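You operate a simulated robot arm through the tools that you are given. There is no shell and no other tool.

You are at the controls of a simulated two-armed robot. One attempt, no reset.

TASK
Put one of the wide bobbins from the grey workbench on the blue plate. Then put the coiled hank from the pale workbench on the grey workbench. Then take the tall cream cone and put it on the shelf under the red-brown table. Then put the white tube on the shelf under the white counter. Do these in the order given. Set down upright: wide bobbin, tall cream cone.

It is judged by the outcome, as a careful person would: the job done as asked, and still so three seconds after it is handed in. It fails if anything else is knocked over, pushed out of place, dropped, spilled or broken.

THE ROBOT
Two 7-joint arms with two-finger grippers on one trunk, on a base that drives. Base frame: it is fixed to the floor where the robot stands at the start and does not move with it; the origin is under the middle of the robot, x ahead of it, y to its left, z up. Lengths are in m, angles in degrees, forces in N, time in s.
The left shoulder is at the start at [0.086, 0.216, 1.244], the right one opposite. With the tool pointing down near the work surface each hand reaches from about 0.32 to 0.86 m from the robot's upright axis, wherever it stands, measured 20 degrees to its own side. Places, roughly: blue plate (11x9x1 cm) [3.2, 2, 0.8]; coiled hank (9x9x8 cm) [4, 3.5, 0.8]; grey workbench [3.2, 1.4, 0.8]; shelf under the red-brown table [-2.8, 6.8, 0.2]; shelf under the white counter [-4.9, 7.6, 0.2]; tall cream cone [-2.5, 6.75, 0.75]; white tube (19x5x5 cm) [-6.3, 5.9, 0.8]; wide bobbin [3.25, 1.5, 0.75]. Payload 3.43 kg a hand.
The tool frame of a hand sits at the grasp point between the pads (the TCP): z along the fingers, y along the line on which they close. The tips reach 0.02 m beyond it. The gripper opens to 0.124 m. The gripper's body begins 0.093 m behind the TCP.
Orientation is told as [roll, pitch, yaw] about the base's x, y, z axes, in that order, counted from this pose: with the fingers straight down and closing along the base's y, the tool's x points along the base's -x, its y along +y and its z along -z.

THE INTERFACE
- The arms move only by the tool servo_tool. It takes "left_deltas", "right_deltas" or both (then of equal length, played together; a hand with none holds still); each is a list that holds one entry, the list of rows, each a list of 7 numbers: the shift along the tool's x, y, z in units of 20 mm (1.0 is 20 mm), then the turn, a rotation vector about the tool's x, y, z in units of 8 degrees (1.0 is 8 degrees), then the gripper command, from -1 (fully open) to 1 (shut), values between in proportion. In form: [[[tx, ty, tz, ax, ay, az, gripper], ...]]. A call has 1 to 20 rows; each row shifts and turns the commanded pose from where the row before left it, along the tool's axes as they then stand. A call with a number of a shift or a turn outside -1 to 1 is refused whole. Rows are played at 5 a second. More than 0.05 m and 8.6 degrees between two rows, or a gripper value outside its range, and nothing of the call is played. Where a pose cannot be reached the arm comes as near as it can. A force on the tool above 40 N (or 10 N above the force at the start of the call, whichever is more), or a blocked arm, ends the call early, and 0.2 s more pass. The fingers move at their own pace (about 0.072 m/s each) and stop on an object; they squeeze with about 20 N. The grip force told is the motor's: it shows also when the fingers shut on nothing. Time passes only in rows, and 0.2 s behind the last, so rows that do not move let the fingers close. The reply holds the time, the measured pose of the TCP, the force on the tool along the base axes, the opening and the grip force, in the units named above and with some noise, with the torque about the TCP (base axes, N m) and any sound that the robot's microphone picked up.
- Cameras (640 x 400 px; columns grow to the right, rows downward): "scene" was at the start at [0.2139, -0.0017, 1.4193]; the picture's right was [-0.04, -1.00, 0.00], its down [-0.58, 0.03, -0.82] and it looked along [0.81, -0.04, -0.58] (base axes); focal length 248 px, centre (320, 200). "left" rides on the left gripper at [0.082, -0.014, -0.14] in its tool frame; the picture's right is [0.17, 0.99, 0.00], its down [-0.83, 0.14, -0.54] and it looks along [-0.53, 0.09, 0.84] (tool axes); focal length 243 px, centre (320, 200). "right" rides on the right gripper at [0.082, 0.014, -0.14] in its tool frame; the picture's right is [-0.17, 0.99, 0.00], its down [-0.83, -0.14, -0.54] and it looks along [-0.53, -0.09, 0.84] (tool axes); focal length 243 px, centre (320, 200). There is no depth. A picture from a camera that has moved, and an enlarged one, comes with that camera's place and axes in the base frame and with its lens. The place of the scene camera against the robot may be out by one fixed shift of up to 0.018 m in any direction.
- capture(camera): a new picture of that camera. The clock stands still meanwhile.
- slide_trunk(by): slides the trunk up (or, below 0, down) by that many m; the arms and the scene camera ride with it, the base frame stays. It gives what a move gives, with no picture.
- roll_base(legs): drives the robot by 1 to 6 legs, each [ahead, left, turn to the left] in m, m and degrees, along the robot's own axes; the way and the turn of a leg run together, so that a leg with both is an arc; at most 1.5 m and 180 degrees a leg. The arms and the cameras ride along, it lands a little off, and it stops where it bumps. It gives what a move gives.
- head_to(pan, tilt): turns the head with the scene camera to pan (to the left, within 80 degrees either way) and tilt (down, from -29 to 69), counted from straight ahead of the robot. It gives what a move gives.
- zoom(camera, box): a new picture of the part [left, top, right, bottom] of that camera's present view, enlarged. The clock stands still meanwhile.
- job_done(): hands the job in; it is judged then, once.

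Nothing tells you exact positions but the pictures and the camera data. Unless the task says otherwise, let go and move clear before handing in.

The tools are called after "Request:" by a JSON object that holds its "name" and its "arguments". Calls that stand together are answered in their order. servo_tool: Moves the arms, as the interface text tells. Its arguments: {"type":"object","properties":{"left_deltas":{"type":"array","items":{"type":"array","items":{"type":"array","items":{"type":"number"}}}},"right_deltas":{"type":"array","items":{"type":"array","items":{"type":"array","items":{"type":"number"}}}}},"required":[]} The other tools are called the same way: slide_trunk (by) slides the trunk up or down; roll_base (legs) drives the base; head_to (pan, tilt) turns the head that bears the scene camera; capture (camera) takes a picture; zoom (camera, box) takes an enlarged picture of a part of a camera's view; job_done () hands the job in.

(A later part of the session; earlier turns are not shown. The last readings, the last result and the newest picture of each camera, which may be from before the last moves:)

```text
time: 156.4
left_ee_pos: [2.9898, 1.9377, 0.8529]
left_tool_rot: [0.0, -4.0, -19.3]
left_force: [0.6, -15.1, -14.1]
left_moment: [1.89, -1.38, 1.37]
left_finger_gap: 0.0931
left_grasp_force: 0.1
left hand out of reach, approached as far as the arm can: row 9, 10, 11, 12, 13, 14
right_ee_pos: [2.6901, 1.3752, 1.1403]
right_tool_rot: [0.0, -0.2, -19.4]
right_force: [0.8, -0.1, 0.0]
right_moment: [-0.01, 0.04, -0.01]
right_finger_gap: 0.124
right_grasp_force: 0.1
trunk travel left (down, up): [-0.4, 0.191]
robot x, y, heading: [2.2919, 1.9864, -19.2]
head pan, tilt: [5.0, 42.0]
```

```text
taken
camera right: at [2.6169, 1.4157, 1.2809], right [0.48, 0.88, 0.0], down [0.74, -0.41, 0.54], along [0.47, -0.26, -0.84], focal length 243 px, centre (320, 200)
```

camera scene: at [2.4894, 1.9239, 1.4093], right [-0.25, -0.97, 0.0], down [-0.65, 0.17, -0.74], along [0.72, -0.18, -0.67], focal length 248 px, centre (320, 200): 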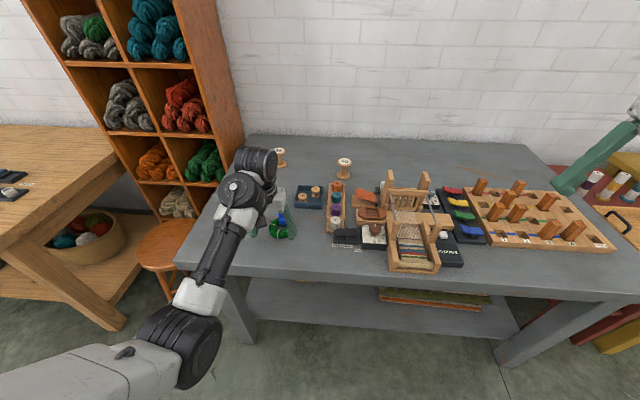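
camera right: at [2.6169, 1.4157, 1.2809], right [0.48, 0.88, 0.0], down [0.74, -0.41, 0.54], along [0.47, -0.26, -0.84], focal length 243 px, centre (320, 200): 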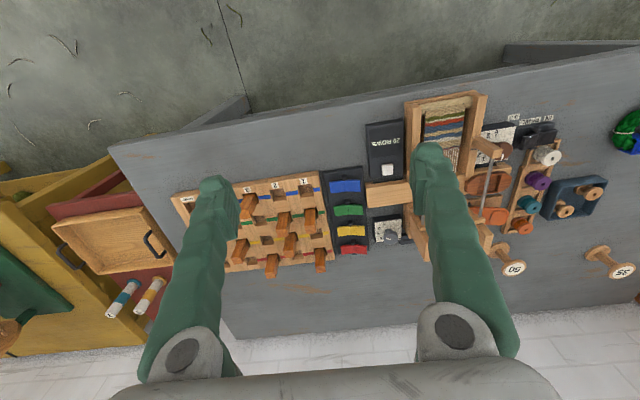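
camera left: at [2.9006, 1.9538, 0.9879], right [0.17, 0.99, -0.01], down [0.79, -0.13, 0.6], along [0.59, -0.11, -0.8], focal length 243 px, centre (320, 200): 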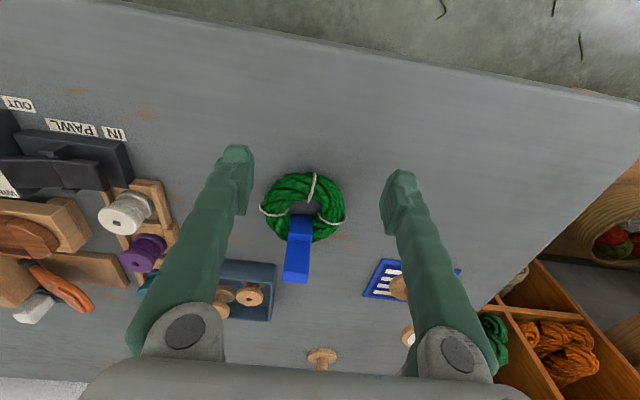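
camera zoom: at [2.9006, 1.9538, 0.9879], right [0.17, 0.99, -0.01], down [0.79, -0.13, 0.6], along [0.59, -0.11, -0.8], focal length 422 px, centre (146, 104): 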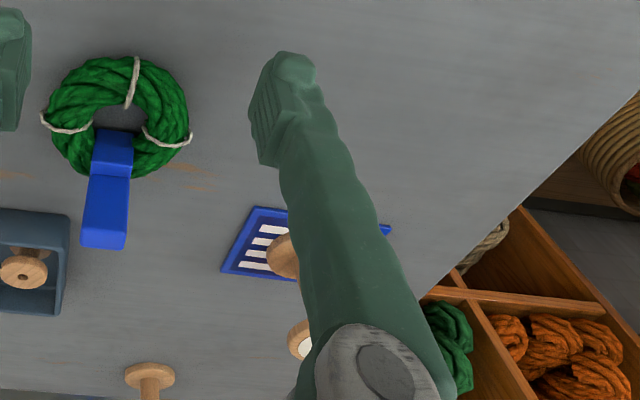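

The reading looks like the hand's camera touching its own forearm (nothing on the bench is touched). I'll move the hand gently up in small steps and check.

Request:
{"name": "servo_tool", "arguments": {"left_deltas": [[[-0.3, 0, -0.4, 0, 0, 0, -0.5], [-0.3, 0, -0.4, 0, 0, 0, -0.5]]]}}

Request:
{"name": "zoom", "arguments": {"camera": "scene", "box": [160, 130, 360, 270]}}

```text
time: 156.8
left_ee_pos: [2.9956, 1.9357, 0.8567]
left_tool_rot: [-0.1, -4.4, -19.2]
left_force: [3.4, -9.6, -13.2]
left_moment: [1.11, -0.75, 0.79]
left_finger_gap: 0.093
left_grasp_force: 0.0
right_ee_pos: [2.6899, 1.3751, 1.1408]
right_tool_rot: [0.0, -0.1, -19.4]
right_force: [-0.1, 0.3, 0.1]
right_moment: [0.0, -0.01, 0.0]
right_finger_gap: 0.1241
right_grasp_force: 0.1
trunk travel left (down, up): [-0.4, 0.191]
robot x, y, heading: [2.2921, 1.9853, -19.3]
head pan, tilt: [5.0, 42.0]
stopped in row 1 (left hand): the force on the tool passed its limit at 46 N (the readings are from after the stop); the commanded pose is now the measured one
```

```text
2.86 times, centred on (260, 200) of scene
camera zoom: at [2.4898, 1.924, 1.4092], right [-0.25, -0.97, 0.0], down [-0.65, 0.17, -0.74], along [0.72, -0.18, -0.67], focal length 709 px, centre (491, 200)
```

zoom: 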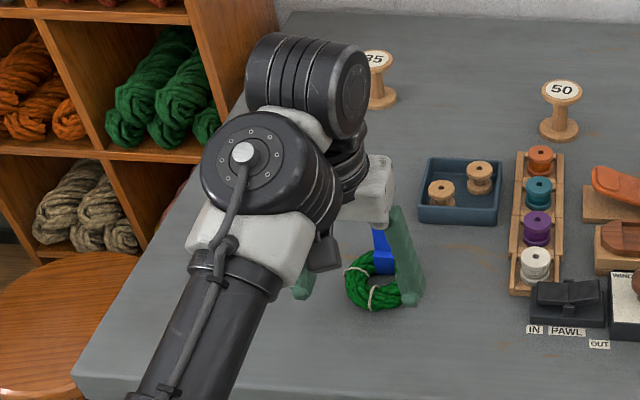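

The camera housing is against the forearm; tilting the fingers forward again (as before) should relieve it. Small steps.

Request:
{"name": "servo_tool", "arguments": {"left_deltas": [[[-0.2, 0, -0.1, 0, -0.4, 0, -0.5], [-0.2, 0, -0.1, 0, -0.5, 0, -0.5], [-0.2, 0, -0.1, 0, -0.5, 0, -0.5]]]}}

```text
time: 157.6
left_ee_pos: [3.006, 1.933, 0.866]
left_tool_rot: [-0.1, -15.5, -19.2]
left_force: [0.2, -0.3, -0.4]
left_moment: [0.0, 0.02, 0.01]
left_finger_gap: 0.093
left_grasp_force: 0.1
right_ee_pos: [2.6902, 1.3756, 1.1409]
right_tool_rot: [0.0, -0.1, -19.3]
right_force: [0.8, -0.2, -0.6]
right_moment: [0.0, 0.0, 0.03]
right_finger_gap: 0.1238
right_grasp_force: 0.0
trunk travel left (down, up): [-0.4, 0.191]
robot x, y, heading: [2.2925, 1.9851, -19.4]
head pan, tilt: [5.0, 42.0]
```

Request:
{"name": "servo_tool", "arguments": {"left_deltas": [[[-0.5, 0, -0.7, 0, -0.5, 0, -0.5], [-0.6, 0, -0.7, 0, -0.5, 0, -0.5], [-0.77, 0, -0.75, 0, 0, 0, -0.5], [-0.77, 0, -0.75, 0, 0, 0, -0.5], [-0.77, 0, -0.75, 0, 0, 0, -0.5], [-0.77, 0, -0.75, 0, 0, 0, -0.5], [-0.77, 0, -0.75, 0, 0, 0, -0.5], [-0.77, 0, -0.75, 0, 0, 0, -0.5], [0, 0, 0, 0, 0, 0, -0.5]]]}}

Request:
{"name": "capture", "arguments": {"camera": "scene"}}

Request:
{"name": "capture", "arguments": {"camera": "left"}}

```text
time: 159.6
left_ee_pos: [3.0651, 1.9109, 1.0185]
left_tool_rot: [-0.2, -23.4, -19.1]
left_force: [0.1, -0.1, 0.1]
left_moment: [0.02, 0.02, 0.0]
left_finger_gap: 0.0934
left_grasp_force: 0.1
right_ee_pos: [2.6885, 1.3753, 1.1413]
right_tool_rot: [0.0, -0.1, -19.3]
right_force: [-0.3, -0.4, -0.1]
right_moment: [0.0, -0.03, 0.01]
right_finger_gap: 0.1242
right_grasp_force: 0.0
trunk travel left (down, up): [-0.4, 0.191]
robot x, y, heading: [2.2909, 1.9866, -19.4]
head pan, tilt: [5.0, 42.0]
```

```text
taken
camera scene: at [2.4895, 1.9242, 1.4093], right [-0.25, -0.97, 0.0], down [-0.65, 0.17, -0.74], along [0.72, -0.18, -0.67], focal length 248 px, centre (320, 200)
```

scene: 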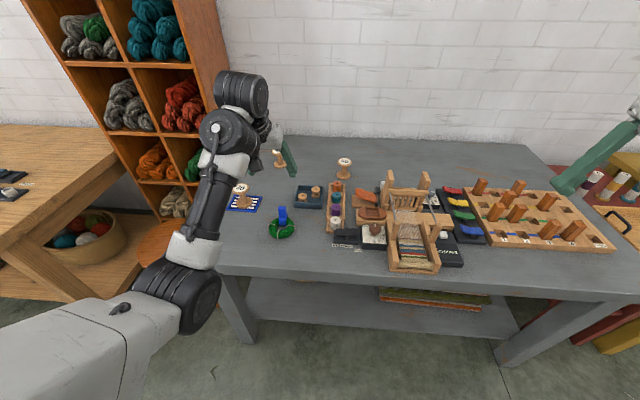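

```text
taken
camera left: at [2.9369, 1.9408, 1.1163], right [0.18, 0.98, -0.07], down [0.56, -0.05, 0.82], along [0.81, -0.19, -0.56], focal length 243 px, centre (320, 200)
```

left: 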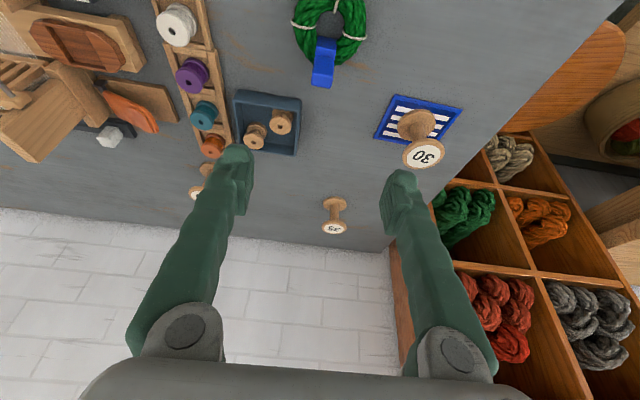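

The hank rests on the grey bench and the bobbin still stands on the plate. I'll back away and then straighten the left arm in free space.

Request:
{"name": "roll_base", "arguments": {"legs": [[-0.6, 0, 0]]}}

Request:
{"name": "servo_tool", "arguments": {"left_deltas": [[[-0.9, 0, -0.5, 0, 0, 0, -0.5], [-0.9, 0, -0.5, 0, 0, 0, -0.5], [-0.6, 0, -0.8, 0, 0.3, 0, -0.5], [-0.6, 0, -0.8, 0, 0.3, 0, -0.5], [-0.4, 0, -0.8, 0, 0.3, 0, -0.5], [-0.4, 0, -0.8, 0, 0.3, 0, -0.5]]]}}

Request:
{"name": "zoom", "arguments": {"camera": "scene", "box": [200, 130, 360, 270]}}

```text
time: 163.7
left_ee_pos: [2.4926, 2.1062, 1.0191]
left_tool_rot: [-0.1, -23.4, -19.7]
left_force: [-0.5, -0.1, 0.2]
left_moment: [-0.01, 0.0, 0.02]
left_finger_gap: 0.0931
left_grasp_force: 0.0
right_ee_pos: [2.1121, 1.5747, 1.1402]
right_tool_rot: [0.0, -0.1, -19.9]
right_force: [0.1, -0.8, 0.9]
right_moment: [0.02, 0.0, 0.0]
right_finger_gap: 0.1241
right_grasp_force: 0.0
trunk travel left (down, up): [-0.4, 0.191]
robot x, y, heading: [1.7194, 2.1895, -20.1]
head pan, tilt: [5.0, 42.0]
```

```text
time: 164.7
left_ee_pos: [2.5235, 2.095, 1.078]
left_tool_rot: [-0.2, -20.6, -19.8]
left_force: [7.2, -11.0, -12.8]
left_moment: [0.67, -0.67, 1.01]
left_finger_gap: 0.0932
left_grasp_force: 0.0
right_ee_pos: [2.1121, 1.5739, 1.1404]
right_tool_rot: [0.0, -0.1, -20.0]
right_force: [0.1, 0.2, 0.5]
right_moment: [0.02, -0.01, -0.02]
right_finger_gap: 0.124
right_grasp_force: 0.0
trunk travel left (down, up): [-0.4, 0.191]
robot x, y, heading: [1.719, 2.1921, -19.8]
head pan, tilt: [5.0, 42.0]
stopped in row 4 (left hand): the force on the tool passed its limit at 61 N (the readings are from after the stop); the commanded pose is now the measured one
```

```text
2.86 times, centred on (280, 200) of scene
camera zoom: at [1.9171, 2.1251, 1.4092], right [-0.26, -0.97, 0.0], down [-0.65, 0.17, -0.74], along [0.72, -0.19, -0.67], focal length 709 px, centre (434, 200)
```

zoom: 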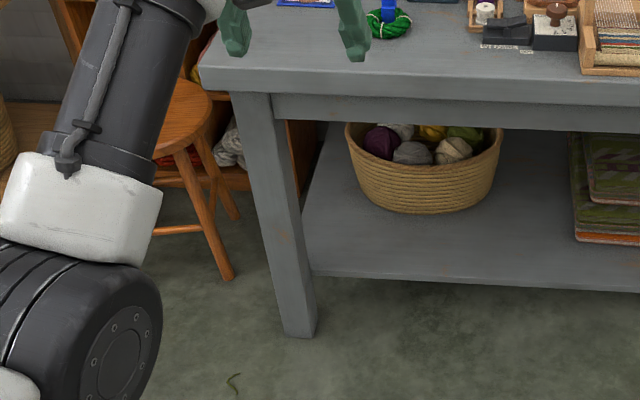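

Request:
{"name": "head_to", "arguments": {"pan": 25, "tilt": 35}}

Request:
{"name": "capture", "arguments": {"camera": "scene"}}

```text
time: 165.5
left_ee_pos: [2.5244, 2.0956, 1.0784]
left_tool_rot: [-0.2, -20.6, -19.7]
left_force: [11.2, -16.5, -21.2]
left_moment: [0.97, -1.56, 1.67]
left_finger_gap: 0.093
left_grasp_force: 0.0
right_ee_pos: [2.1107, 1.5749, 1.1408]
right_tool_rot: [0.0, -0.1, -19.9]
right_force: [-0.3, 0.1, 0.1]
right_moment: [0.0, -0.02, 0.0]
right_finger_gap: 0.1239
right_grasp_force: 0.1
trunk travel left (down, up): [-0.4, 0.191]
robot x, y, heading: [1.7188, 2.1925, -20.0]
head pan, tilt: [25.0, 35.0]
```

```text
taken
camera scene: at [1.9239, 2.1548, 1.4198], right [0.09, -1.0, 0.0], down [-0.57, -0.05, -0.82], along [0.82, 0.07, -0.57], focal length 248 px, centre (320, 200)
```

scene: 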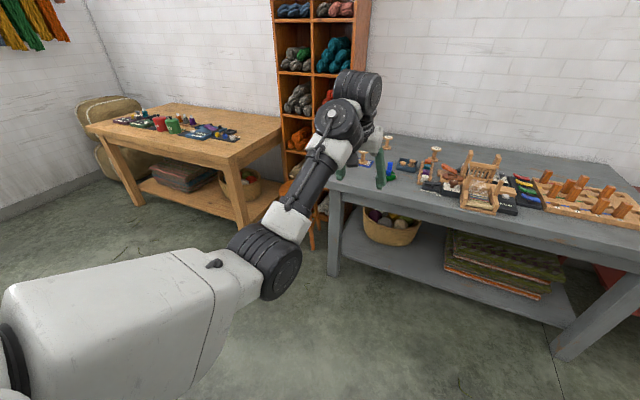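

The left arm is elbow-down with its wrist folded hard, so a forward-tilted hand is its natural pose. I'll tilt the hand further forward to relieve it.

Request:
{"name": "servo_tool", "arguments": {"left_deltas": [[[-0.1, 0, 0.1, 0, -0.5, 0, -0.5], [0, 0, 0, 0, -1, 0, -0.5], [0, 0, 0, 0, -1, 0, -0.5], [0, 0, 0, 0, -1, 0, -0.5], [0, 0, 0, 0, -1, 0, -0.5], [0, 0, 0, 0, 0, 0, -0.5]]]}}

Request:
{"name": "capture", "arguments": {"camera": "scene"}}

```text
time: 166.9
left_ee_pos: [2.5266, 2.093, 1.0764]
left_tool_rot: [-0.3, -56.6, -19.6]
left_force: [-0.1, -0.7, 0.3]
left_moment: [-0.01, 0.04, 0.0]
left_finger_gap: 0.093
left_grasp_force: 0.1
right_ee_pos: [2.1108, 1.5729, 1.142]
right_tool_rot: [0.0, -0.1, -20.0]
right_force: [0.4, 0.5, 0.0]
right_moment: [-0.03, 0.02, -0.01]
right_finger_gap: 0.1241
right_grasp_force: 0.1
trunk travel left (down, up): [-0.4, 0.191]
robot x, y, heading: [1.7202, 2.1912, -19.7]
head pan, tilt: [25.0, 35.0]
```

```text
taken
camera scene: at [1.9239, 2.1542, 1.4198], right [0.09, -1.0, 0.0], down [-0.57, -0.05, -0.82], along [0.82, 0.07, -0.57], focal length 248 px, centre (320, 200)
```

scene: 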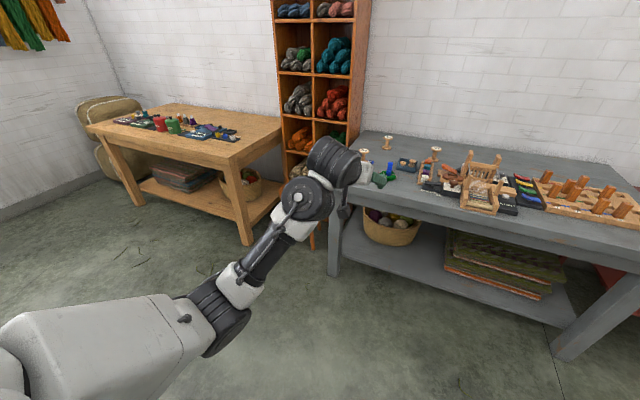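

Request:
{"name": "servo_tool", "arguments": {"left_deltas": [[[0.55, 0, -0.83, 0, 0, 0, -1], [0.55, 0, -0.83, 0, 0, 0, -1], [0.55, 0, -0.83, 0, 0, 0, -1], [0.55, 0, -0.83, 0, 0, 0, -1], [0.55, 0, -0.83, 0, 0, 0, -1], [0.55, 0, -0.83, 0, 0, 0, -1], [0.55, 0, -0.83, 0, 0, 0, -1], [0.55, 0, -0.83, 0, 0, 0, -1]]]}}

Request:
{"name": "zoom", "arguments": {"camera": "scene", "box": [320, 110, 480, 220]}}

Request:
{"name": "capture", "arguments": {"camera": "scene"}}

```text
time: 168.7
left_ee_pos: [2.3753, 2.1485, 1.0772]
left_tool_rot: [-0.3, -56.5, -19.5]
left_force: [-0.4, -0.6, 0.3]
left_moment: [0.03, -0.01, -0.05]
left_finger_gap: 0.1241
left_grasp_force: 0.1
right_ee_pos: [2.1108, 1.5737, 1.1407]
right_tool_rot: [0.0, -0.1, -19.9]
right_force: [-0.6, -0.2, 0.4]
right_moment: [0.01, -0.01, 0.01]
right_finger_gap: 0.1242
right_grasp_force: 0.0
trunk travel left (down, up): [-0.4, 0.191]
robot x, y, heading: [1.7159, 2.1881, -20.1]
head pan, tilt: [25.0, 35.0]
```

```text
3.64 times, centred on (400, 165) of scene
camera zoom: at [1.9236, 2.155, 1.4198], right [0.09, -1.0, 0.0], down [-0.57, -0.05, -0.82], along [0.82, 0.07, -0.57], focal length 902 px, centre (29, 327)
```

zoom: 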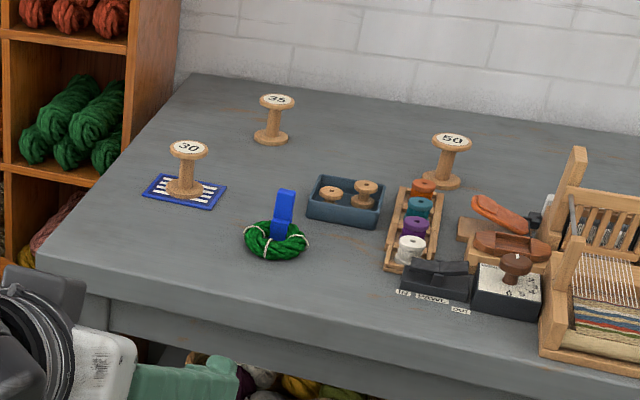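

```text
taken
camera scene: at [1.9236, 2.155, 1.4198], right [0.09, -1.0, 0.0], down [-0.57, -0.05, -0.82], along [0.82, 0.07, -0.57], focal length 248 px, centre (320, 200)
```

scene: 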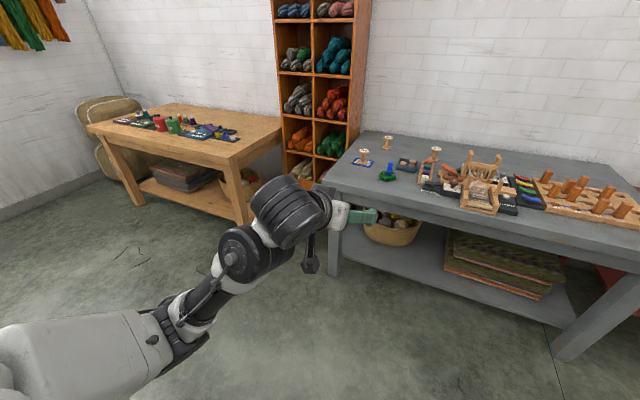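

Both items are correctly set. Next: the tall cream cone at the red-brown table, far to the back-left. I'll turn that way and look.

Request:
{"name": "roll_base", "arguments": {"legs": [[0, 0, 150]]}}

Request:
{"name": "head_to", "arguments": {"pan": 0, "tilt": 12}}

Request:
{"name": "capture", "arguments": {"camera": "scene"}}

Request:
{"name": "head_to", "arguments": {"pan": 50, "tilt": 12}}

Request:
{"name": "capture", "arguments": {"camera": "scene"}}

Request:
{"name": "head_to", "arguments": {"pan": -50, "tilt": 12}}

Request:
{"name": "capture", "arguments": {"camera": "scene"}}

```text
time: 177.6
left_ee_pos: [1.1769, 2.5662, 1.0775]
left_tool_rot: [-0.4, -56.4, 129.4]
left_force: [-0.1, -0.2, -0.4]
left_moment: [0.0, 0.03, -0.04]
left_finger_gap: 0.124
left_grasp_force: 0.1
right_ee_pos: [1.6974, 2.9206, 1.1406]
right_tool_rot: [0.0, -0.1, 129.1]
right_force: [0.1, -0.3, -0.2]
right_moment: [-0.04, -0.03, 0.0]
right_finger_gap: 0.1243
right_grasp_force: 0.1
trunk travel left (down, up): [-0.4, 0.191]
robot x, y, heading: [1.7189, 2.1882, 129.0]
head pan, tilt: [25.0, 35.0]
```

```text
time: 178.5
left_ee_pos: [1.1754, 2.5659, 1.0769]
left_tool_rot: [-0.4, -56.5, 129.4]
left_force: [0.9, 0.1, -1.2]
left_moment: [-0.02, -0.02, 0.05]
left_finger_gap: 0.1242
left_grasp_force: 0.0
right_ee_pos: [1.6976, 2.92, 1.142]
right_tool_rot: [0.0, -0.1, 129.1]
right_force: [-0.3, 0.2, 0.8]
right_moment: [0.01, 0.02, 0.0]
right_finger_gap: 0.1238
right_grasp_force: 0.1
trunk travel left (down, up): [-0.4, 0.191]
robot x, y, heading: [1.7142, 2.1882, 129.1]
head pan, tilt: [0.0, 12.0]
```

```text
taken
camera scene: at [1.5685, 2.368, 1.4566], right [0.78, 0.63, 0.0], down [0.13, -0.16, -0.98], along [-0.62, 0.76, -0.21], focal length 248 px, centre (320, 200)
```

scene: 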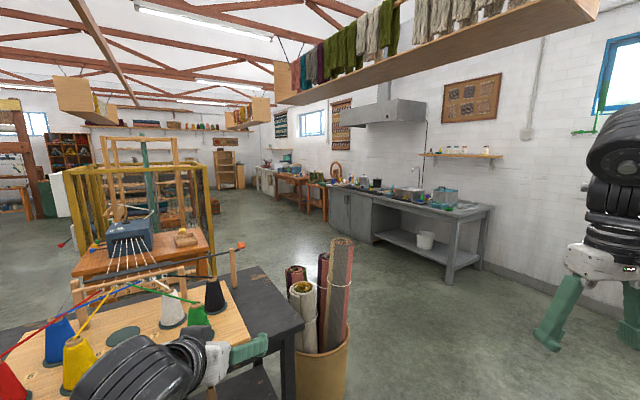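

```text
time: 179.7
left_ee_pos: [1.176, 2.5663, 1.0758]
left_tool_rot: [-0.2, -56.5, 129.3]
left_force: [-0.2, -0.2, -0.7]
left_moment: [0.0, 0.01, -0.01]
left_finger_gap: 0.1237
left_grasp_force: 0.2
right_ee_pos: [1.6975, 2.9204, 1.1411]
right_tool_rot: [0.0, -0.1, 129.1]
right_force: [0.9, 0.5, 0.2]
right_moment: [-0.01, 0.0, 0.05]
right_finger_gap: 0.1238
right_grasp_force: 0.0
trunk travel left (down, up): [-0.4, 0.191]
robot x, y, heading: [1.7183, 2.1908, 129.2]
head pan, tilt: [50.0, 12.0]
```

```text
taken
camera scene: at [1.5341, 2.2973, 1.4567], right [0.02, 1.0, 0.0], down [0.21, 0.0, -0.98], along [-0.98, 0.02, -0.21], focal length 248 px, centre (320, 200)
```

scene: 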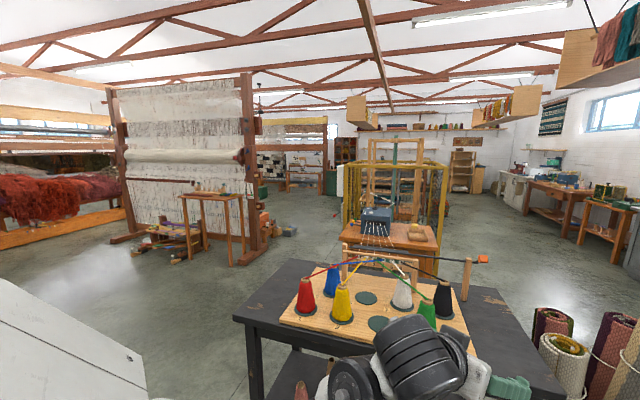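

```text
time: 181.4
left_ee_pos: [1.1769, 2.5659, 1.0768]
left_tool_rot: [-0.3, -56.6, 129.4]
left_force: [0.1, 0.4, -0.4]
left_moment: [0.02, -0.01, -0.03]
left_finger_gap: 0.1239
left_grasp_force: 0.0
right_ee_pos: [1.697, 2.9206, 1.1407]
right_tool_rot: [0.0, -0.1, 129.2]
right_force: [0.0, -0.4, -0.8]
right_moment: [-0.01, 0.0, 0.0]
right_finger_gap: 0.1238
right_grasp_force: 0.0
trunk travel left (down, up): [-0.4, 0.191]
robot x, y, heading: [1.7203, 2.1906, 129.3]
head pan, tilt: [-50.0, 12.0]
```

```text
taken
camera scene: at [1.6449, 2.3873, 1.4567], right [0.98, -0.19, 0.0], down [-0.04, -0.2, -0.98], along [0.18, 0.96, -0.21], focal length 248 px, centre (320, 200)
```

scene: 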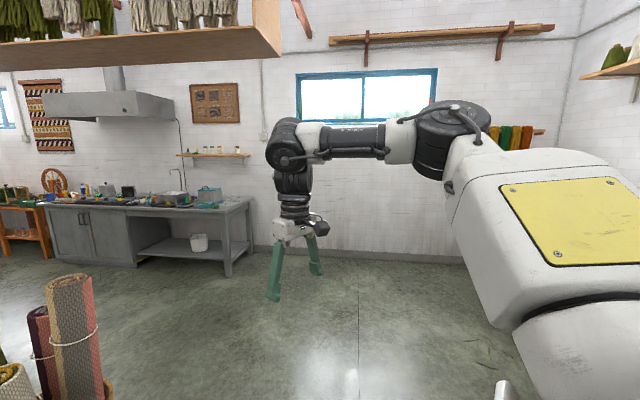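

I see the corridor: a black table and basket of rolls on the left, a grey sink counter along the wall on the right, the red-brown table and white counter beyond. I'll drive into the corridor centre and turn along it.

Request:
{"name": "roll_base", "arguments": {"legs": [[0.466, -0.74, 0], [0.466, -0.74, 0], [0, 0, 32]]}}

Request:
{"name": "head_to", "arguments": {"pan": 0, "tilt": 12}}

Request:
{"name": "capture", "arguments": {"camera": "scene"}}

```text
time: 203.6
left_ee_pos: [1.6086, 3.8871, 1.0764]
left_tool_rot: [-0.3, -56.5, 161.5]
left_force: [0.5, 1.0, 0.2]
left_moment: [-0.01, 0.02, 0.02]
left_finger_gap: 0.1241
left_grasp_force: 0.0
right_ee_pos: [1.8632, 4.466, 1.1419]
right_tool_rot: [0.0, -0.1, 161.2]
right_force: [0.3, -0.3, 0.7]
right_moment: [0.01, -0.02, -0.03]
right_finger_gap: 0.1241
right_grasp_force: 0.0
trunk travel left (down, up): [-0.4, 0.191]
robot x, y, heading: [2.2697, 3.8536, 161.1]
head pan, tilt: [-50.0, 12.0]
```

```text
time: 204.7
left_ee_pos: [1.6087, 3.8871, 1.0766]
left_tool_rot: [-0.3, -56.5, 161.5]
left_force: [0.2, 0.6, 0.6]
left_moment: [0.02, -0.04, 0.0]
left_finger_gap: 0.1239
left_grasp_force: 0.2
right_ee_pos: [1.8642, 4.4648, 1.1396]
right_tool_rot: [0.0, -0.1, 161.0]
right_force: [0.5, 0.0, 0.1]
right_moment: [0.0, 0.01, 0.01]
right_finger_gap: 0.1241
right_grasp_force: 0.1
trunk travel left (down, up): [-0.4, 0.191]
robot x, y, heading: [2.2673, 3.8562, 161.2]
head pan, tilt: [0.0, 12.0]
```

```text
taken
camera scene: at [2.0469, 3.9326, 1.4567], right [0.32, 0.95, 0.0], down [0.2, -0.07, -0.98], along [-0.93, 0.32, -0.21], focal length 248 px, centre (320, 200)
```

scene: 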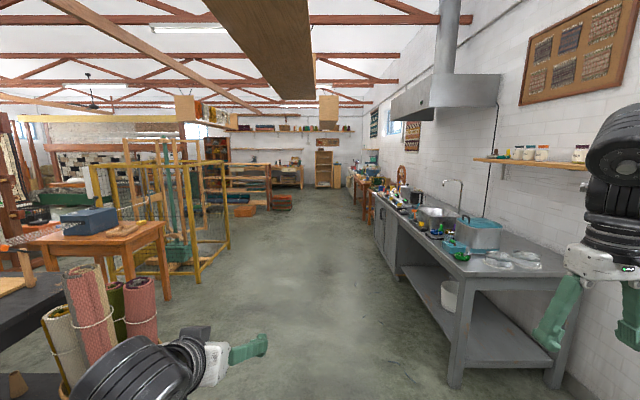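

The corridor ahead is clear. Driving along it in stages.

Request:
{"name": "roll_base", "arguments": {"legs": [[1.4, 0, 0], [1.4, 0, 0], [1.2, 0, 0]]}}

Request:
{"name": "head_to", "arguments": {"pan": -35, "tilt": 20}}

Request:
{"name": "capture", "arguments": {"camera": "scene"}}

Request:
{"name": "head_to", "arguments": {"pan": 20, "tilt": 12}}

Request:
{"name": "capture", "arguments": {"camera": "scene"}}

```text
time: 228.6
left_ee_pos: [-2.1528, 5.1701, 1.0763]
left_tool_rot: [-0.3, -56.6, 161.8]
left_force: [-0.4, 0.3, 0.1]
left_moment: [0.03, -0.01, 0.04]
left_finger_gap: 0.1239
left_grasp_force: 0.0
right_ee_pos: [-1.9005, 5.7498, 1.142]
right_tool_rot: [0.0, -0.2, 161.4]
right_force: [-0.3, 0.9, 0.7]
right_moment: [-0.02, 0.02, 0.0]
right_finger_gap: 0.1241
right_grasp_force: 0.1
trunk travel left (down, up): [-0.4, 0.191]
robot x, y, heading: [-1.4938, 5.1417, 161.2]
head pan, tilt: [0.0, 12.0]
```

```text
time: 229.7
left_ee_pos: [-2.1533, 5.1702, 1.0769]
left_tool_rot: [-0.3, -56.5, 161.8]
left_force: [0.3, -0.7, 0.9]
left_moment: [-0.03, -0.02, -0.01]
left_finger_gap: 0.1241
left_grasp_force: 0.0
right_ee_pos: [-1.9019, 5.7497, 1.1415]
right_tool_rot: [0.0, -0.1, 161.4]
right_force: [-0.5, 0.3, 0.4]
right_moment: [0.02, 0.04, 0.03]
right_finger_gap: 0.1239
right_grasp_force: 0.0
trunk travel left (down, up): [-0.4, 0.191]
robot x, y, heading: [-1.4919, 5.1444, 161.4]
head pan, tilt: [-35.0, 20.0]
```

```text
taken
camera scene: at [-1.6826, 5.2625, 1.4437], right [0.8, 0.59, 0.0], down [0.2, -0.28, -0.94], along [-0.56, 0.76, -0.34], focal length 248 px, centre (320, 200)
```

scene: 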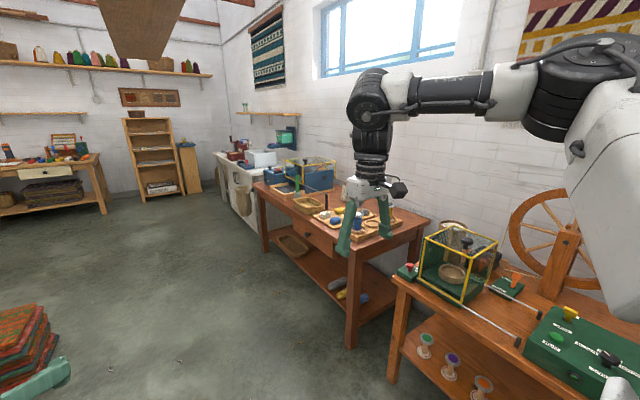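

```text
time: 230.9
left_ee_pos: [-2.153, 5.1691, 1.0772]
left_tool_rot: [-0.4, -56.5, 161.9]
left_force: [-0.4, 0.1, 0.3]
left_moment: [0.0, -0.01, 0.0]
left_finger_gap: 0.1241
left_grasp_force: 0.2
right_ee_pos: [-1.9008, 5.7486, 1.1411]
right_tool_rot: [0.0, -0.1, 161.4]
right_force: [-0.3, -0.7, -0.1]
right_moment: [-0.01, 0.01, -0.01]
right_finger_gap: 0.1243
right_grasp_force: 0.1
trunk travel left (down, up): [-0.4, 0.191]
robot x, y, heading: [-1.4917, 5.1422, 161.4]
head pan, tilt: [20.0, 12.0]
```

```text
taken
camera scene: at [-1.7205, 5.1855, 1.4567], right [-0.02, 1.0, 0.0], down [0.21, 0.0, -0.98], along [-0.98, -0.02, -0.21], focal length 248 px, centre (320, 200)
```

scene: 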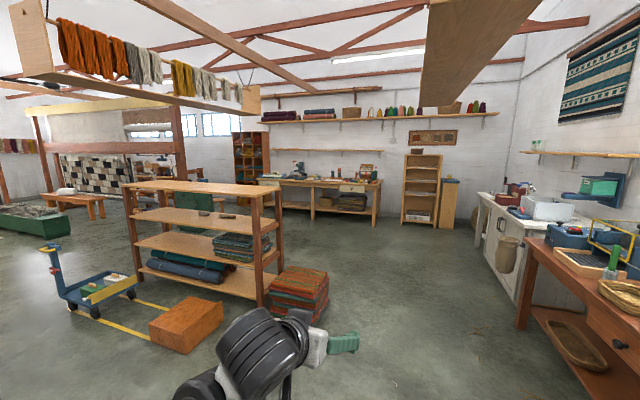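

The red-brown table with a lower shelf is ahead on the right (front edge parallel to the wall). I'll drive alongside it and turn to face it.

Request:
{"name": "roll_base", "arguments": {"legs": [[1.4, 0.2, 0], [0, 0, -90]]}}

Request:
{"name": "head_to", "arguments": {"pan": 0, "tilt": 30}}

Request:
{"name": "capture", "arguments": {"camera": "scene"}}

```text
time: 244.7
left_ee_pos: [-2.8118, 6.0518, 1.0764]
left_tool_rot: [-0.3, -56.6, 70.0]
left_force: [-0.5, -0.4, 0.7]
left_moment: [-0.01, -0.02, -0.01]
left_finger_gap: 0.1241
left_grasp_force: 0.1
right_ee_pos: [-2.2402, 5.7835, 1.1416]
right_tool_rot: [-0.1, -0.1, 69.6]
right_force: [0.6, -0.6, 0.2]
right_moment: [0.02, 0.0, 0.03]
right_finger_gap: 0.1239
right_grasp_force: 0.1
trunk travel left (down, up): [-0.4, 0.191]
robot x, y, heading: [-2.8577, 5.3974, 69.9]
head pan, tilt: [20.0, 12.0]
```

```text
time: 245.6
left_ee_pos: [-2.812, 6.0528, 1.0753]
left_tool_rot: [-0.3, -56.5, 70.0]
left_force: [-0.1, 0.0, -0.1]
left_moment: [-0.02, 0.03, 0.0]
left_finger_gap: 0.1239
left_grasp_force: 0.1
right_ee_pos: [-2.2408, 5.7828, 1.141]
right_tool_rot: [0.1, -0.2, 69.6]
right_force: [-0.5, 0.0, -0.2]
right_moment: [0.01, 0.04, -0.01]
right_finger_gap: 0.124
right_grasp_force: 0.1
trunk travel left (down, up): [-0.4, 0.191]
robot x, y, heading: [-2.8593, 5.3918, 69.6]
head pan, tilt: [0.0, 30.0]
```

```text
taken
camera scene: at [-2.7882, 5.6063, 1.4276], right [0.94, -0.35, 0.0], down [-0.17, -0.47, -0.87], along [0.3, 0.81, -0.5], focal length 248 px, centre (320, 200)
```

scene: 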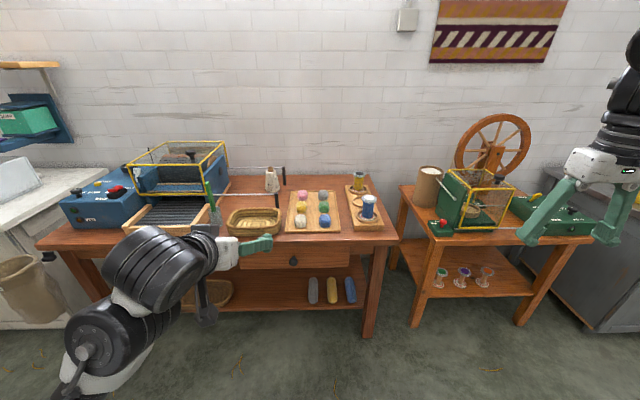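

Request:
{"name": "zoom", "arguments": {"camera": "scene", "box": [230, 150, 410, 260]}}

Request:
{"name": "zoom", "arguments": {"camera": "scene", "box": [160, 230, 400, 340]}}

```text
3.56 times, centred on (320, 205) of scene
camera zoom: at [-2.7882, 5.6063, 1.4276], right [0.94, -0.35, 0.0], down [-0.17, -0.47, -0.87], along [0.3, 0.81, -0.5], focal length 882 px, centre (320, 182)
```

zoom: 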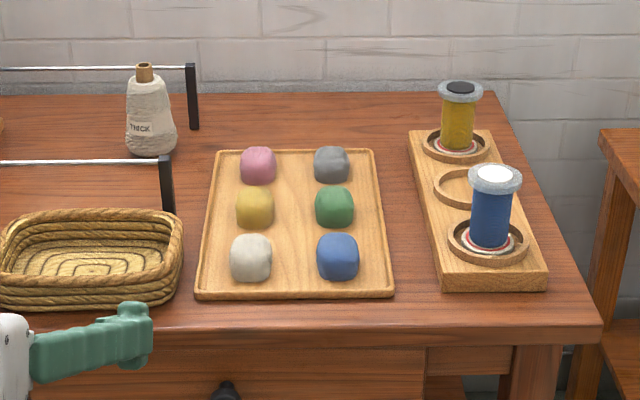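

```text
2.67 times, centred on (280, 285) of scene
camera zoom: at [-2.7882, 5.6063, 1.4276], right [0.94, -0.35, 0.0], down [-0.17, -0.47, -0.87], along [0.3, 0.81, -0.5], focal length 662 px, centre (427, -27)
```

zoom: 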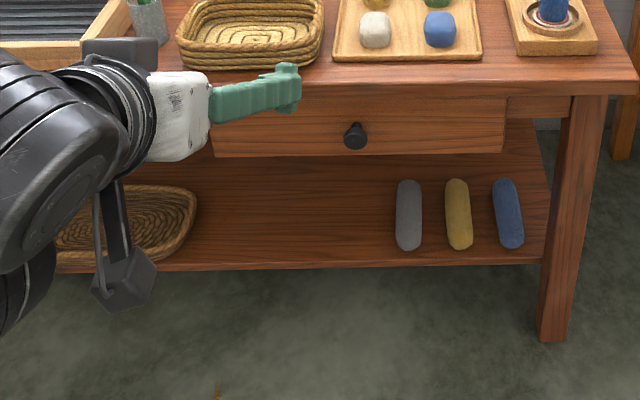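

The tall cream cone ("THICK") stands at the back of the table at about (-2.62, 6.84), between two horizontal rods of the carding machine. The shelf below has free space in the middle. I'll approach the table and look closer.

Request:
{"name": "roll_base", "arguments": {"legs": [[0.3, 0.04, 1.9], [0.22, 0, 0]]}}

Request:
{"name": "head_to", "arguments": {"pan": 5, "tilt": 38}}

Request:
{"name": "capture", "arguments": {"camera": "scene"}}

Request:
{"name": "capture", "arguments": {"camera": "left"}}

Request:
{"name": "capture", "arguments": {"camera": "right"}}

```text
time: 249.6
left_ee_pos: [-2.6989, 6.568, 1.0765]
left_tool_rot: [-0.4, -56.5, 71.8]
left_force: [0.4, -0.1, 0.2]
left_moment: [0.0, 0.0, -0.04]
left_finger_gap: 0.1239
left_grasp_force: 0.1
right_ee_pos: [-2.1189, 6.3177, 1.1416]
right_tool_rot: [0.1, -0.1, 71.5]
right_force: [1.2, -0.2, 0.1]
right_moment: [0.01, -0.03, 0.03]
right_finger_gap: 0.124
right_grasp_force: 0.0
trunk travel left (down, up): [-0.4, 0.191]
robot x, y, heading: [-2.726, 5.9112, 71.3]
head pan, tilt: [0.0, 30.0]
```

```text
time: 250.3
left_ee_pos: [-2.6981, 6.5692, 1.0766]
left_tool_rot: [-0.2, -56.5, 71.8]
left_force: [0.4, 0.4, -0.3]
left_moment: [0.01, 0.07, -0.01]
left_finger_gap: 0.1241
left_grasp_force: 0.1
right_ee_pos: [-2.1194, 6.3187, 1.1416]
right_tool_rot: [0.0, -0.1, 71.5]
right_force: [1.2, -0.7, 0.3]
right_moment: [-0.01, -0.03, -0.02]
right_finger_gap: 0.124
right_grasp_force: 0.0
trunk travel left (down, up): [-0.4, 0.191]
robot x, y, heading: [-2.7196, 5.9122, 71.4]
head pan, tilt: [5.0, 38.0]
```

```text
taken
camera scene: at [-2.6694, 6.122, 1.4152], right [0.97, -0.23, 0.0], down [-0.14, -0.6, -0.79], along [0.18, 0.77, -0.62], focal length 248 px, centre (320, 200)
```

scene: 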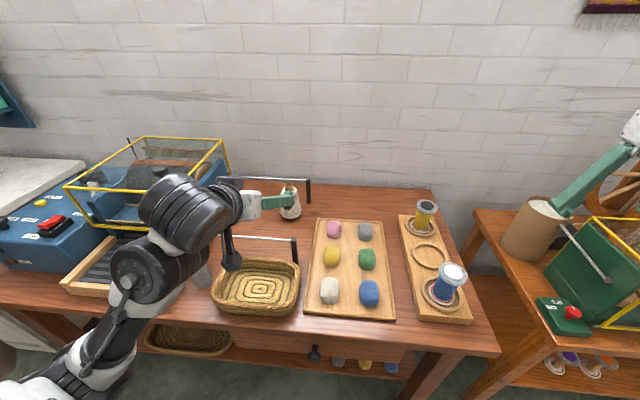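

```text
taken
camera left: at [-2.7366, 6.4097, 1.0868], right [-0.96, 0.22, -0.14], down [-0.13, 0.05, 0.99], along [0.23, 0.97, -0.02], focal length 243 px, centre (320, 200)
```

left: 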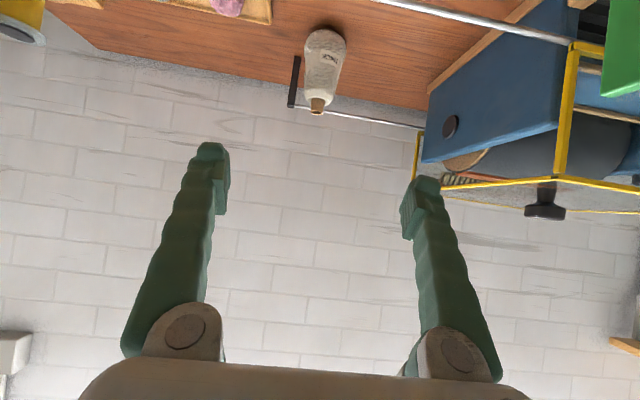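

```text
taken
camera right: at [-2.158, 6.2452, 1.2809], right [-0.88, 0.47, 0.0], down [0.4, 0.74, 0.54], along [0.25, 0.48, -0.84], focal length 243 px, centre (320, 200)
```

right: 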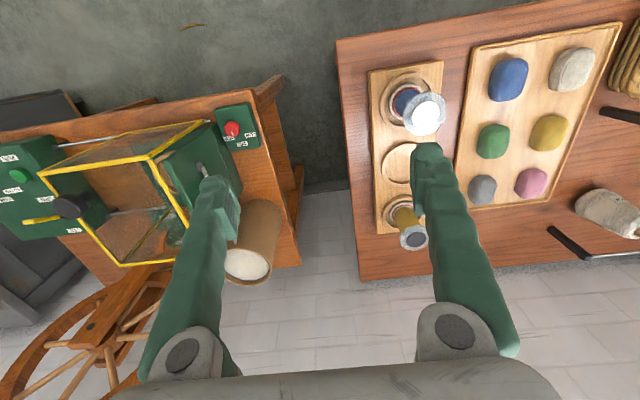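

Request:
{"name": "zoom", "arguments": {"camera": "scene", "box": [60, 110, 340, 280]}}

Request:
{"name": "zoom", "arguments": {"camera": "left", "box": [240, 0, 480, 150]}}

```text
2.29 times, centred on (200, 195) of scene
camera zoom: at [-2.6694, 6.122, 1.4152], right [0.97, -0.23, 0.0], down [-0.14, -0.6, -0.79], along [0.18, 0.77, -0.62], focal length 567 px, centre (594, 211)
```

zoom: 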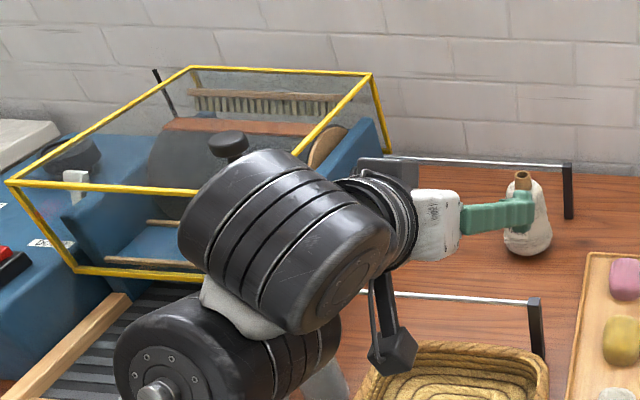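

```text
2.67 times, centred on (360, 75) of left
camera zoom: at [-2.7366, 6.4097, 1.0868], right [-0.96, 0.22, -0.14], down [-0.13, 0.05, 0.99], along [0.23, 0.97, -0.02], focal length 647 px, centre (213, 533)
```

zoom: 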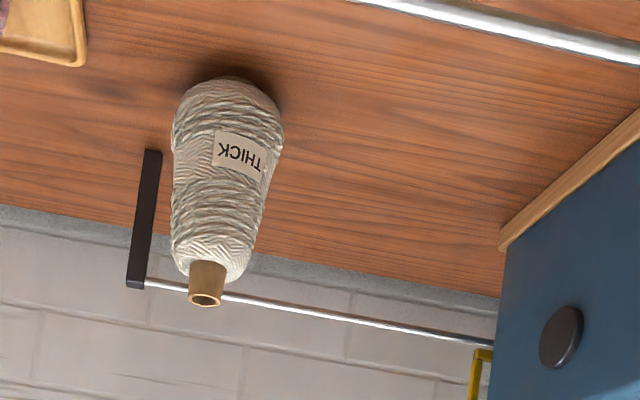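

The cone is at about (-2.611, 6.84), base z≈0.78, body top ≈0.89; the front rod (z≈0.85) runs 17 cm in front of it. I'll come over the rod with the hand tilted ~42° and grip the upper body.

Request:
{"name": "roll_base", "arguments": {"legs": [[0.05, 0, 0]]}}

Request:
{"name": "servo_tool", "arguments": {"left_deltas": [[[0, 0, 0, 0, 0.6, 0, -1], [0, 0, 0, 0, 0.6, 0, -1], [0, 0, 0, 0, 0.6, 0, -1], [0, 0, 0, 0, 0, 0, -1]]]}}

Request:
{"name": "capture", "arguments": {"camera": "left"}}

```text
time: 251.2
left_ee_pos: [-2.6844, 6.6135, 1.0767]
left_tool_rot: [-0.4, -56.6, 71.7]
left_force: [-0.2, 0.7, -0.1]
left_moment: [-0.02, -0.02, 0.0]
left_finger_gap: 0.1239
left_grasp_force: 0.1
right_ee_pos: [-2.1042, 6.3637, 1.1417]
right_tool_rot: [0.0, -0.1, 71.5]
right_force: [-0.1, 0.6, -0.3]
right_moment: [-0.02, -0.01, -0.01]
right_finger_gap: 0.1239
right_grasp_force: 0.1
trunk travel left (down, up): [-0.4, 0.191]
robot x, y, heading: [-2.7079, 5.959, 71.5]
head pan, tilt: [5.0, 38.0]
```

```text
time: 252.2
left_ee_pos: [-2.6873, 6.6155, 1.0702]
left_tool_rot: [-0.3, -44.6, 71.8]
left_force: [0.5, -0.4, -0.1]
left_moment: [0.03, -0.03, -0.04]
left_finger_gap: 0.1237
left_grasp_force: 0.0
left hand out of reach, approached as far as the arm can: row 3
right_ee_pos: [-2.1046, 6.3632, 1.1422]
right_tool_rot: [0.0, 0.0, 71.6]
right_force: [0.2, 0.1, 0.1]
right_moment: [0.01, -0.01, -0.01]
right_finger_gap: 0.1243
right_grasp_force: 0.0
trunk travel left (down, up): [-0.4, 0.191]
robot x, y, heading: [-2.7087, 5.9576, 71.4]
head pan, tilt: [5.0, 38.0]
```

```text
taken
camera left: at [-2.7233, 6.4607, 1.1133], right [-0.97, 0.2, -0.12], down [-0.07, 0.25, 0.97], along [0.22, 0.95, -0.23], focal length 243 px, centre (320, 200)
```

left: 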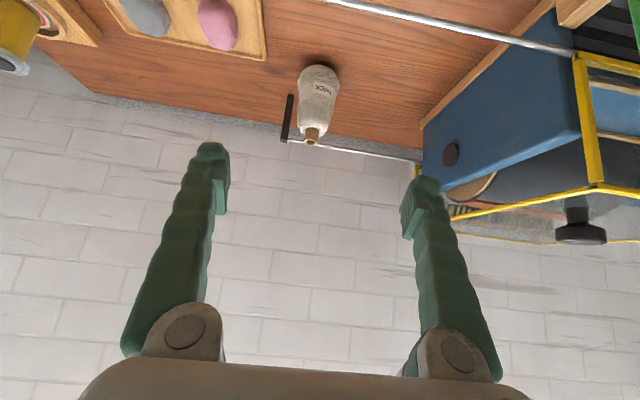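

Request:
{"name": "servo_tool", "arguments": {"left_deltas": [[[-0.3, -0.07, 1, 0, 0, 0, -1], [-0.3, -0.07, 1, 0, 0, 0, -1], [-0.3, -0.07, 1, 0, 0, 0, -1], [-0.3, -0.07, 1, 0, 0, 0, -1], [0, 0, 1, 0, 0, 0, -1], [0, 0, 1, 0, 0, 0, -1], [0, 0, 1, 0, 0, 0, -1], [0, 0, 1, 0, 0, 0, -1], [0, 0, 0, 0, 0, 0, -1]]]}}

Request:
{"name": "capture", "arguments": {"camera": "left"}}

Request:
{"name": "capture", "arguments": {"camera": "scene"}}

```text
time: 254.2
left_ee_pos: [-2.6421, 6.7305, 0.9651]
left_tool_rot: [-0.3, -42.1, 71.8]
left_force: [-0.5, 0.0, -0.5]
left_moment: [-0.01, 0.0, -0.02]
left_finger_gap: 0.124
left_grasp_force: 0.1
right_ee_pos: [-2.1035, 6.3657, 1.1415]
right_tool_rot: [-0.1, -0.2, 71.5]
right_force: [-0.3, 0.3, 0.0]
right_moment: [-0.01, -0.01, -0.01]
right_finger_gap: 0.1238
right_grasp_force: 0.0
trunk travel left (down, up): [-0.4, 0.191]
robot x, y, heading: [-2.7119, 5.9565, 71.5]
head pan, tilt: [5.0, 38.0]
```

```text
taken
camera left: at [-2.677, 6.5784, 1.0154], right [-0.97, 0.19, -0.11], down [-0.06, 0.29, 0.96], along [0.22, 0.94, -0.27], focal length 243 px, centre (320, 200)
```

left: 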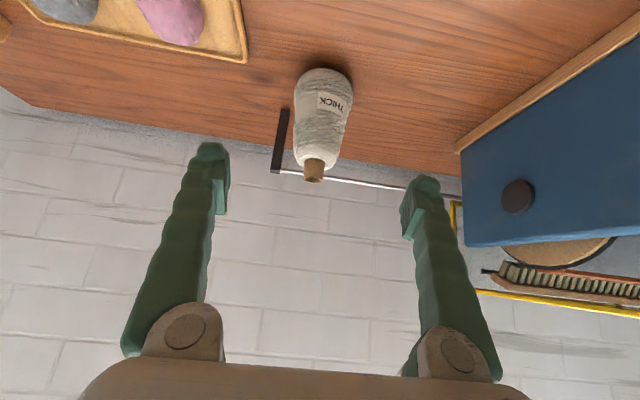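

```text
taken
camera scene: at [-2.6542, 6.1678, 1.4153], right [0.97, -0.23, 0.0], down [-0.14, -0.6, -0.79], along [0.18, 0.77, -0.62], focal length 248 px, centre (320, 200)
```

scene: 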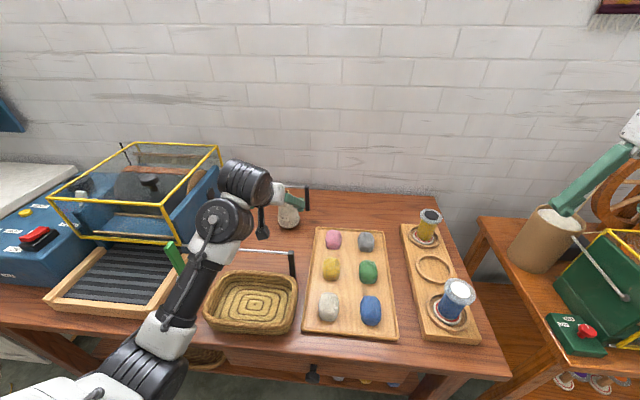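

Request:
{"name": "servo_tool", "arguments": {"left_deltas": [[[-0.27, 0, 0.9, 0, 0, 0, -1], [-0.27, 0, 0.9, 0, 0, 0, -1], [-0.27, 0, 0.9, 0, 0, 0, -1], [0, 0, 0.9, 0, 0, 0, -1], [0, 0, 0, 0, 0, 0, -1]]]}}

Request:
{"name": "capture", "arguments": {"camera": "left"}}

Request:
{"name": "zoom", "arguments": {"camera": "scene", "box": [130, 130, 350, 280]}}

```text
time: 255.4
left_ee_pos: [-2.6242, 6.7886, 0.9246]
left_tool_rot: [-0.4, -42.1, 71.8]
left_force: [0.0, -0.2, 0.8]
left_moment: [0.0, -0.03, 0.01]
left_finger_gap: 0.1238
left_grasp_force: 0.0
right_ee_pos: [-2.1043, 6.364, 1.1415]
right_tool_rot: [-0.1, -0.1, 71.5]
right_force: [0.0, 0.0, 0.6]
right_moment: [0.03, 0.0, -0.03]
right_finger_gap: 0.124
right_grasp_force: 0.1
trunk travel left (down, up): [-0.4, 0.191]
robot x, y, heading: [-2.7097, 5.9572, 71.4]
head pan, tilt: [5.0, 38.0]
```

```text
taken
camera left: at [-2.6592, 6.6368, 0.9756], right [-0.97, 0.19, -0.11], down [-0.06, 0.29, 0.96], along [0.22, 0.94, -0.27], focal length 243 px, centre (320, 200)
```

left: 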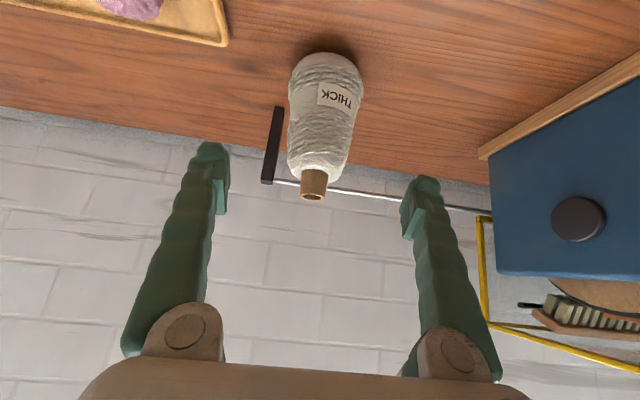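

```text
2.67 times, centred on (240, 205) of scene
camera zoom: at [-2.6544, 6.1677, 1.4153], right [0.97, -0.23, 0.0], down [-0.14, -0.6, -0.79], along [0.18, 0.77, -0.62], focal length 662 px, centre (533, 187)
```

zoom: 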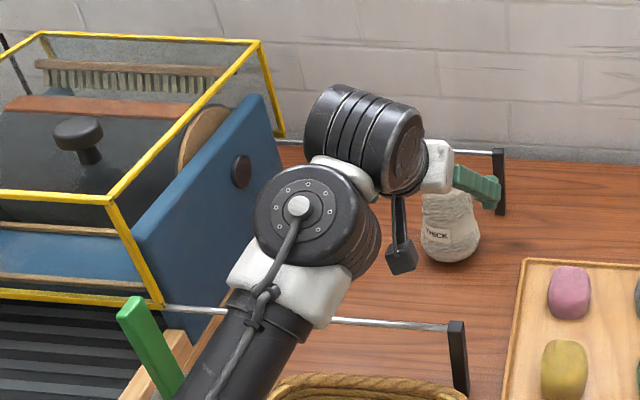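

Aligned; advancing the last ~7.5 cm along the finger axis so the fingers straddle the cone.

Request:
{"name": "servo_tool", "arguments": {"left_deltas": [[[0, 0.05, 0.8, 0, 0, 0, -1], [0, 0.05, 0.8, 0, 0, 0, -1], [0, 0, 0.8, 0, 0, 0, -1], [0, 0, 0.8, 0, 0, 0, -1], [0, 0, 0.6, 0, 0, 0, -1], [0, 0, 0, 0, 0, 0, -1]]]}}

Request:
{"name": "capture", "arguments": {"camera": "left"}}

Request:
{"name": "zoom", "arguments": {"camera": "scene", "box": [180, 130, 340, 270]}}

```text
time: 256.9
left_ee_pos: [-2.6089, 6.8382, 0.869]
left_tool_rot: [-0.3, -42.1, 71.8]
left_force: [-0.1, 0.0, -0.3]
left_moment: [0.01, 0.03, -0.01]
left_finger_gap: 0.1242
left_grasp_force: 0.2
right_ee_pos: [-2.1058, 6.3644, 1.1414]
right_tool_rot: [0.0, 0.0, 71.5]
right_force: [0.2, 0.2, 1.2]
right_moment: [0.02, 0.02, -0.05]
right_finger_gap: 0.1239
right_grasp_force: 0.1
trunk travel left (down, up): [-0.4, 0.191]
robot x, y, heading: [-2.709, 5.9573, 71.5]
head pan, tilt: [5.0, 38.0]
```

```text
taken
camera left: at [-2.644, 6.6862, 0.9182], right [-0.97, 0.19, -0.11], down [-0.06, 0.29, 0.96], along [0.22, 0.94, -0.27], focal length 243 px, centre (320, 200)
```

left: 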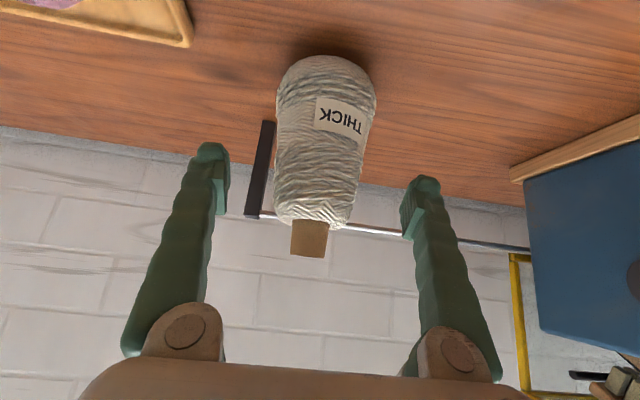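

```text
2.86 times, centred on (260, 200) of scene
camera zoom: at [-2.6543, 6.1678, 1.4152], right [0.97, -0.23, 0.0], down [-0.14, -0.6, -0.79], along [0.18, 0.77, -0.62], focal length 709 px, centre (491, 200)
```

zoom: 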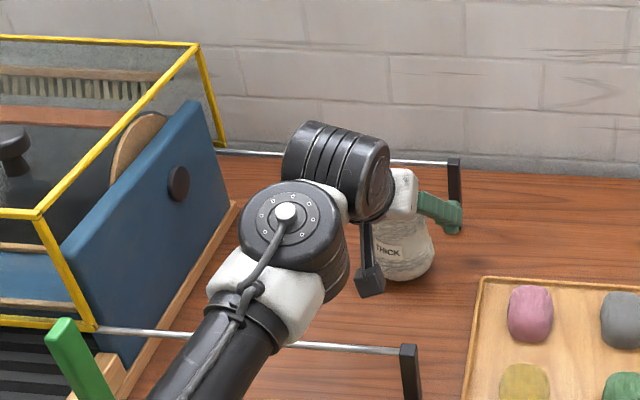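

The cone is centred between the fingers. Closing.

Request:
{"name": "servo_tool", "arguments": {"left_deltas": [[[0, 0, 0, 0, 0, 0, -0.4], [0, 0, 0, 0, 0, 0, 0], [0, 0, 0, 0, 0, 0, 0.5], [0, 0, 0, 0, 0, 0, 1], [0, 0, 0, 0, 0, 0, 1], [0, 0, 0, 0, 0, 0, 1]]]}}

Request:
{"name": "capture", "arguments": {"camera": "left"}}

```text
time: 258.2
left_ee_pos: [-2.6084, 6.8383, 0.8688]
left_tool_rot: [-0.3, -42.2, 71.9]
left_force: [1.2, 0.2, 2.5]
left_moment: [0.1, -0.06, -0.02]
left_finger_gap: 0.0576
left_grasp_force: 20.1
right_ee_pos: [-2.1044, 6.3635, 1.1422]
right_tool_rot: [0.0, -0.1, 71.5]
right_force: [-0.4, 0.8, 0.4]
right_moment: [0.0, 0.03, 0.03]
right_finger_gap: 0.1242
right_grasp_force: 0.0
trunk travel left (down, up): [-0.4, 0.191]
robot x, y, heading: [-2.7095, 5.9532, 71.7]
head pan, tilt: [5.0, 38.0]
```

```text
taken
camera left: at [-2.6437, 6.686, 0.9185], right [-0.97, 0.19, -0.11], down [-0.06, 0.29, 0.96], along [0.22, 0.94, -0.27], focal length 243 px, centre (320, 200)
```

left: 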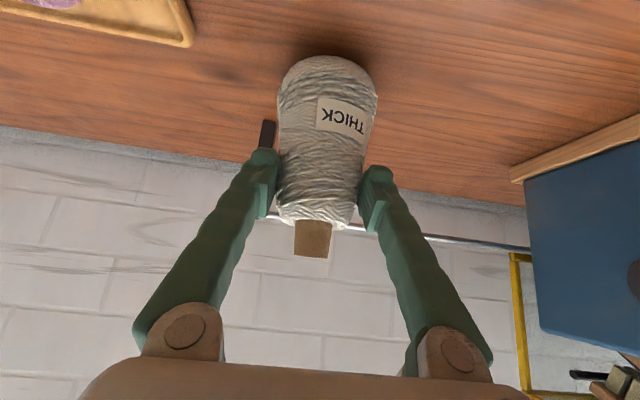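

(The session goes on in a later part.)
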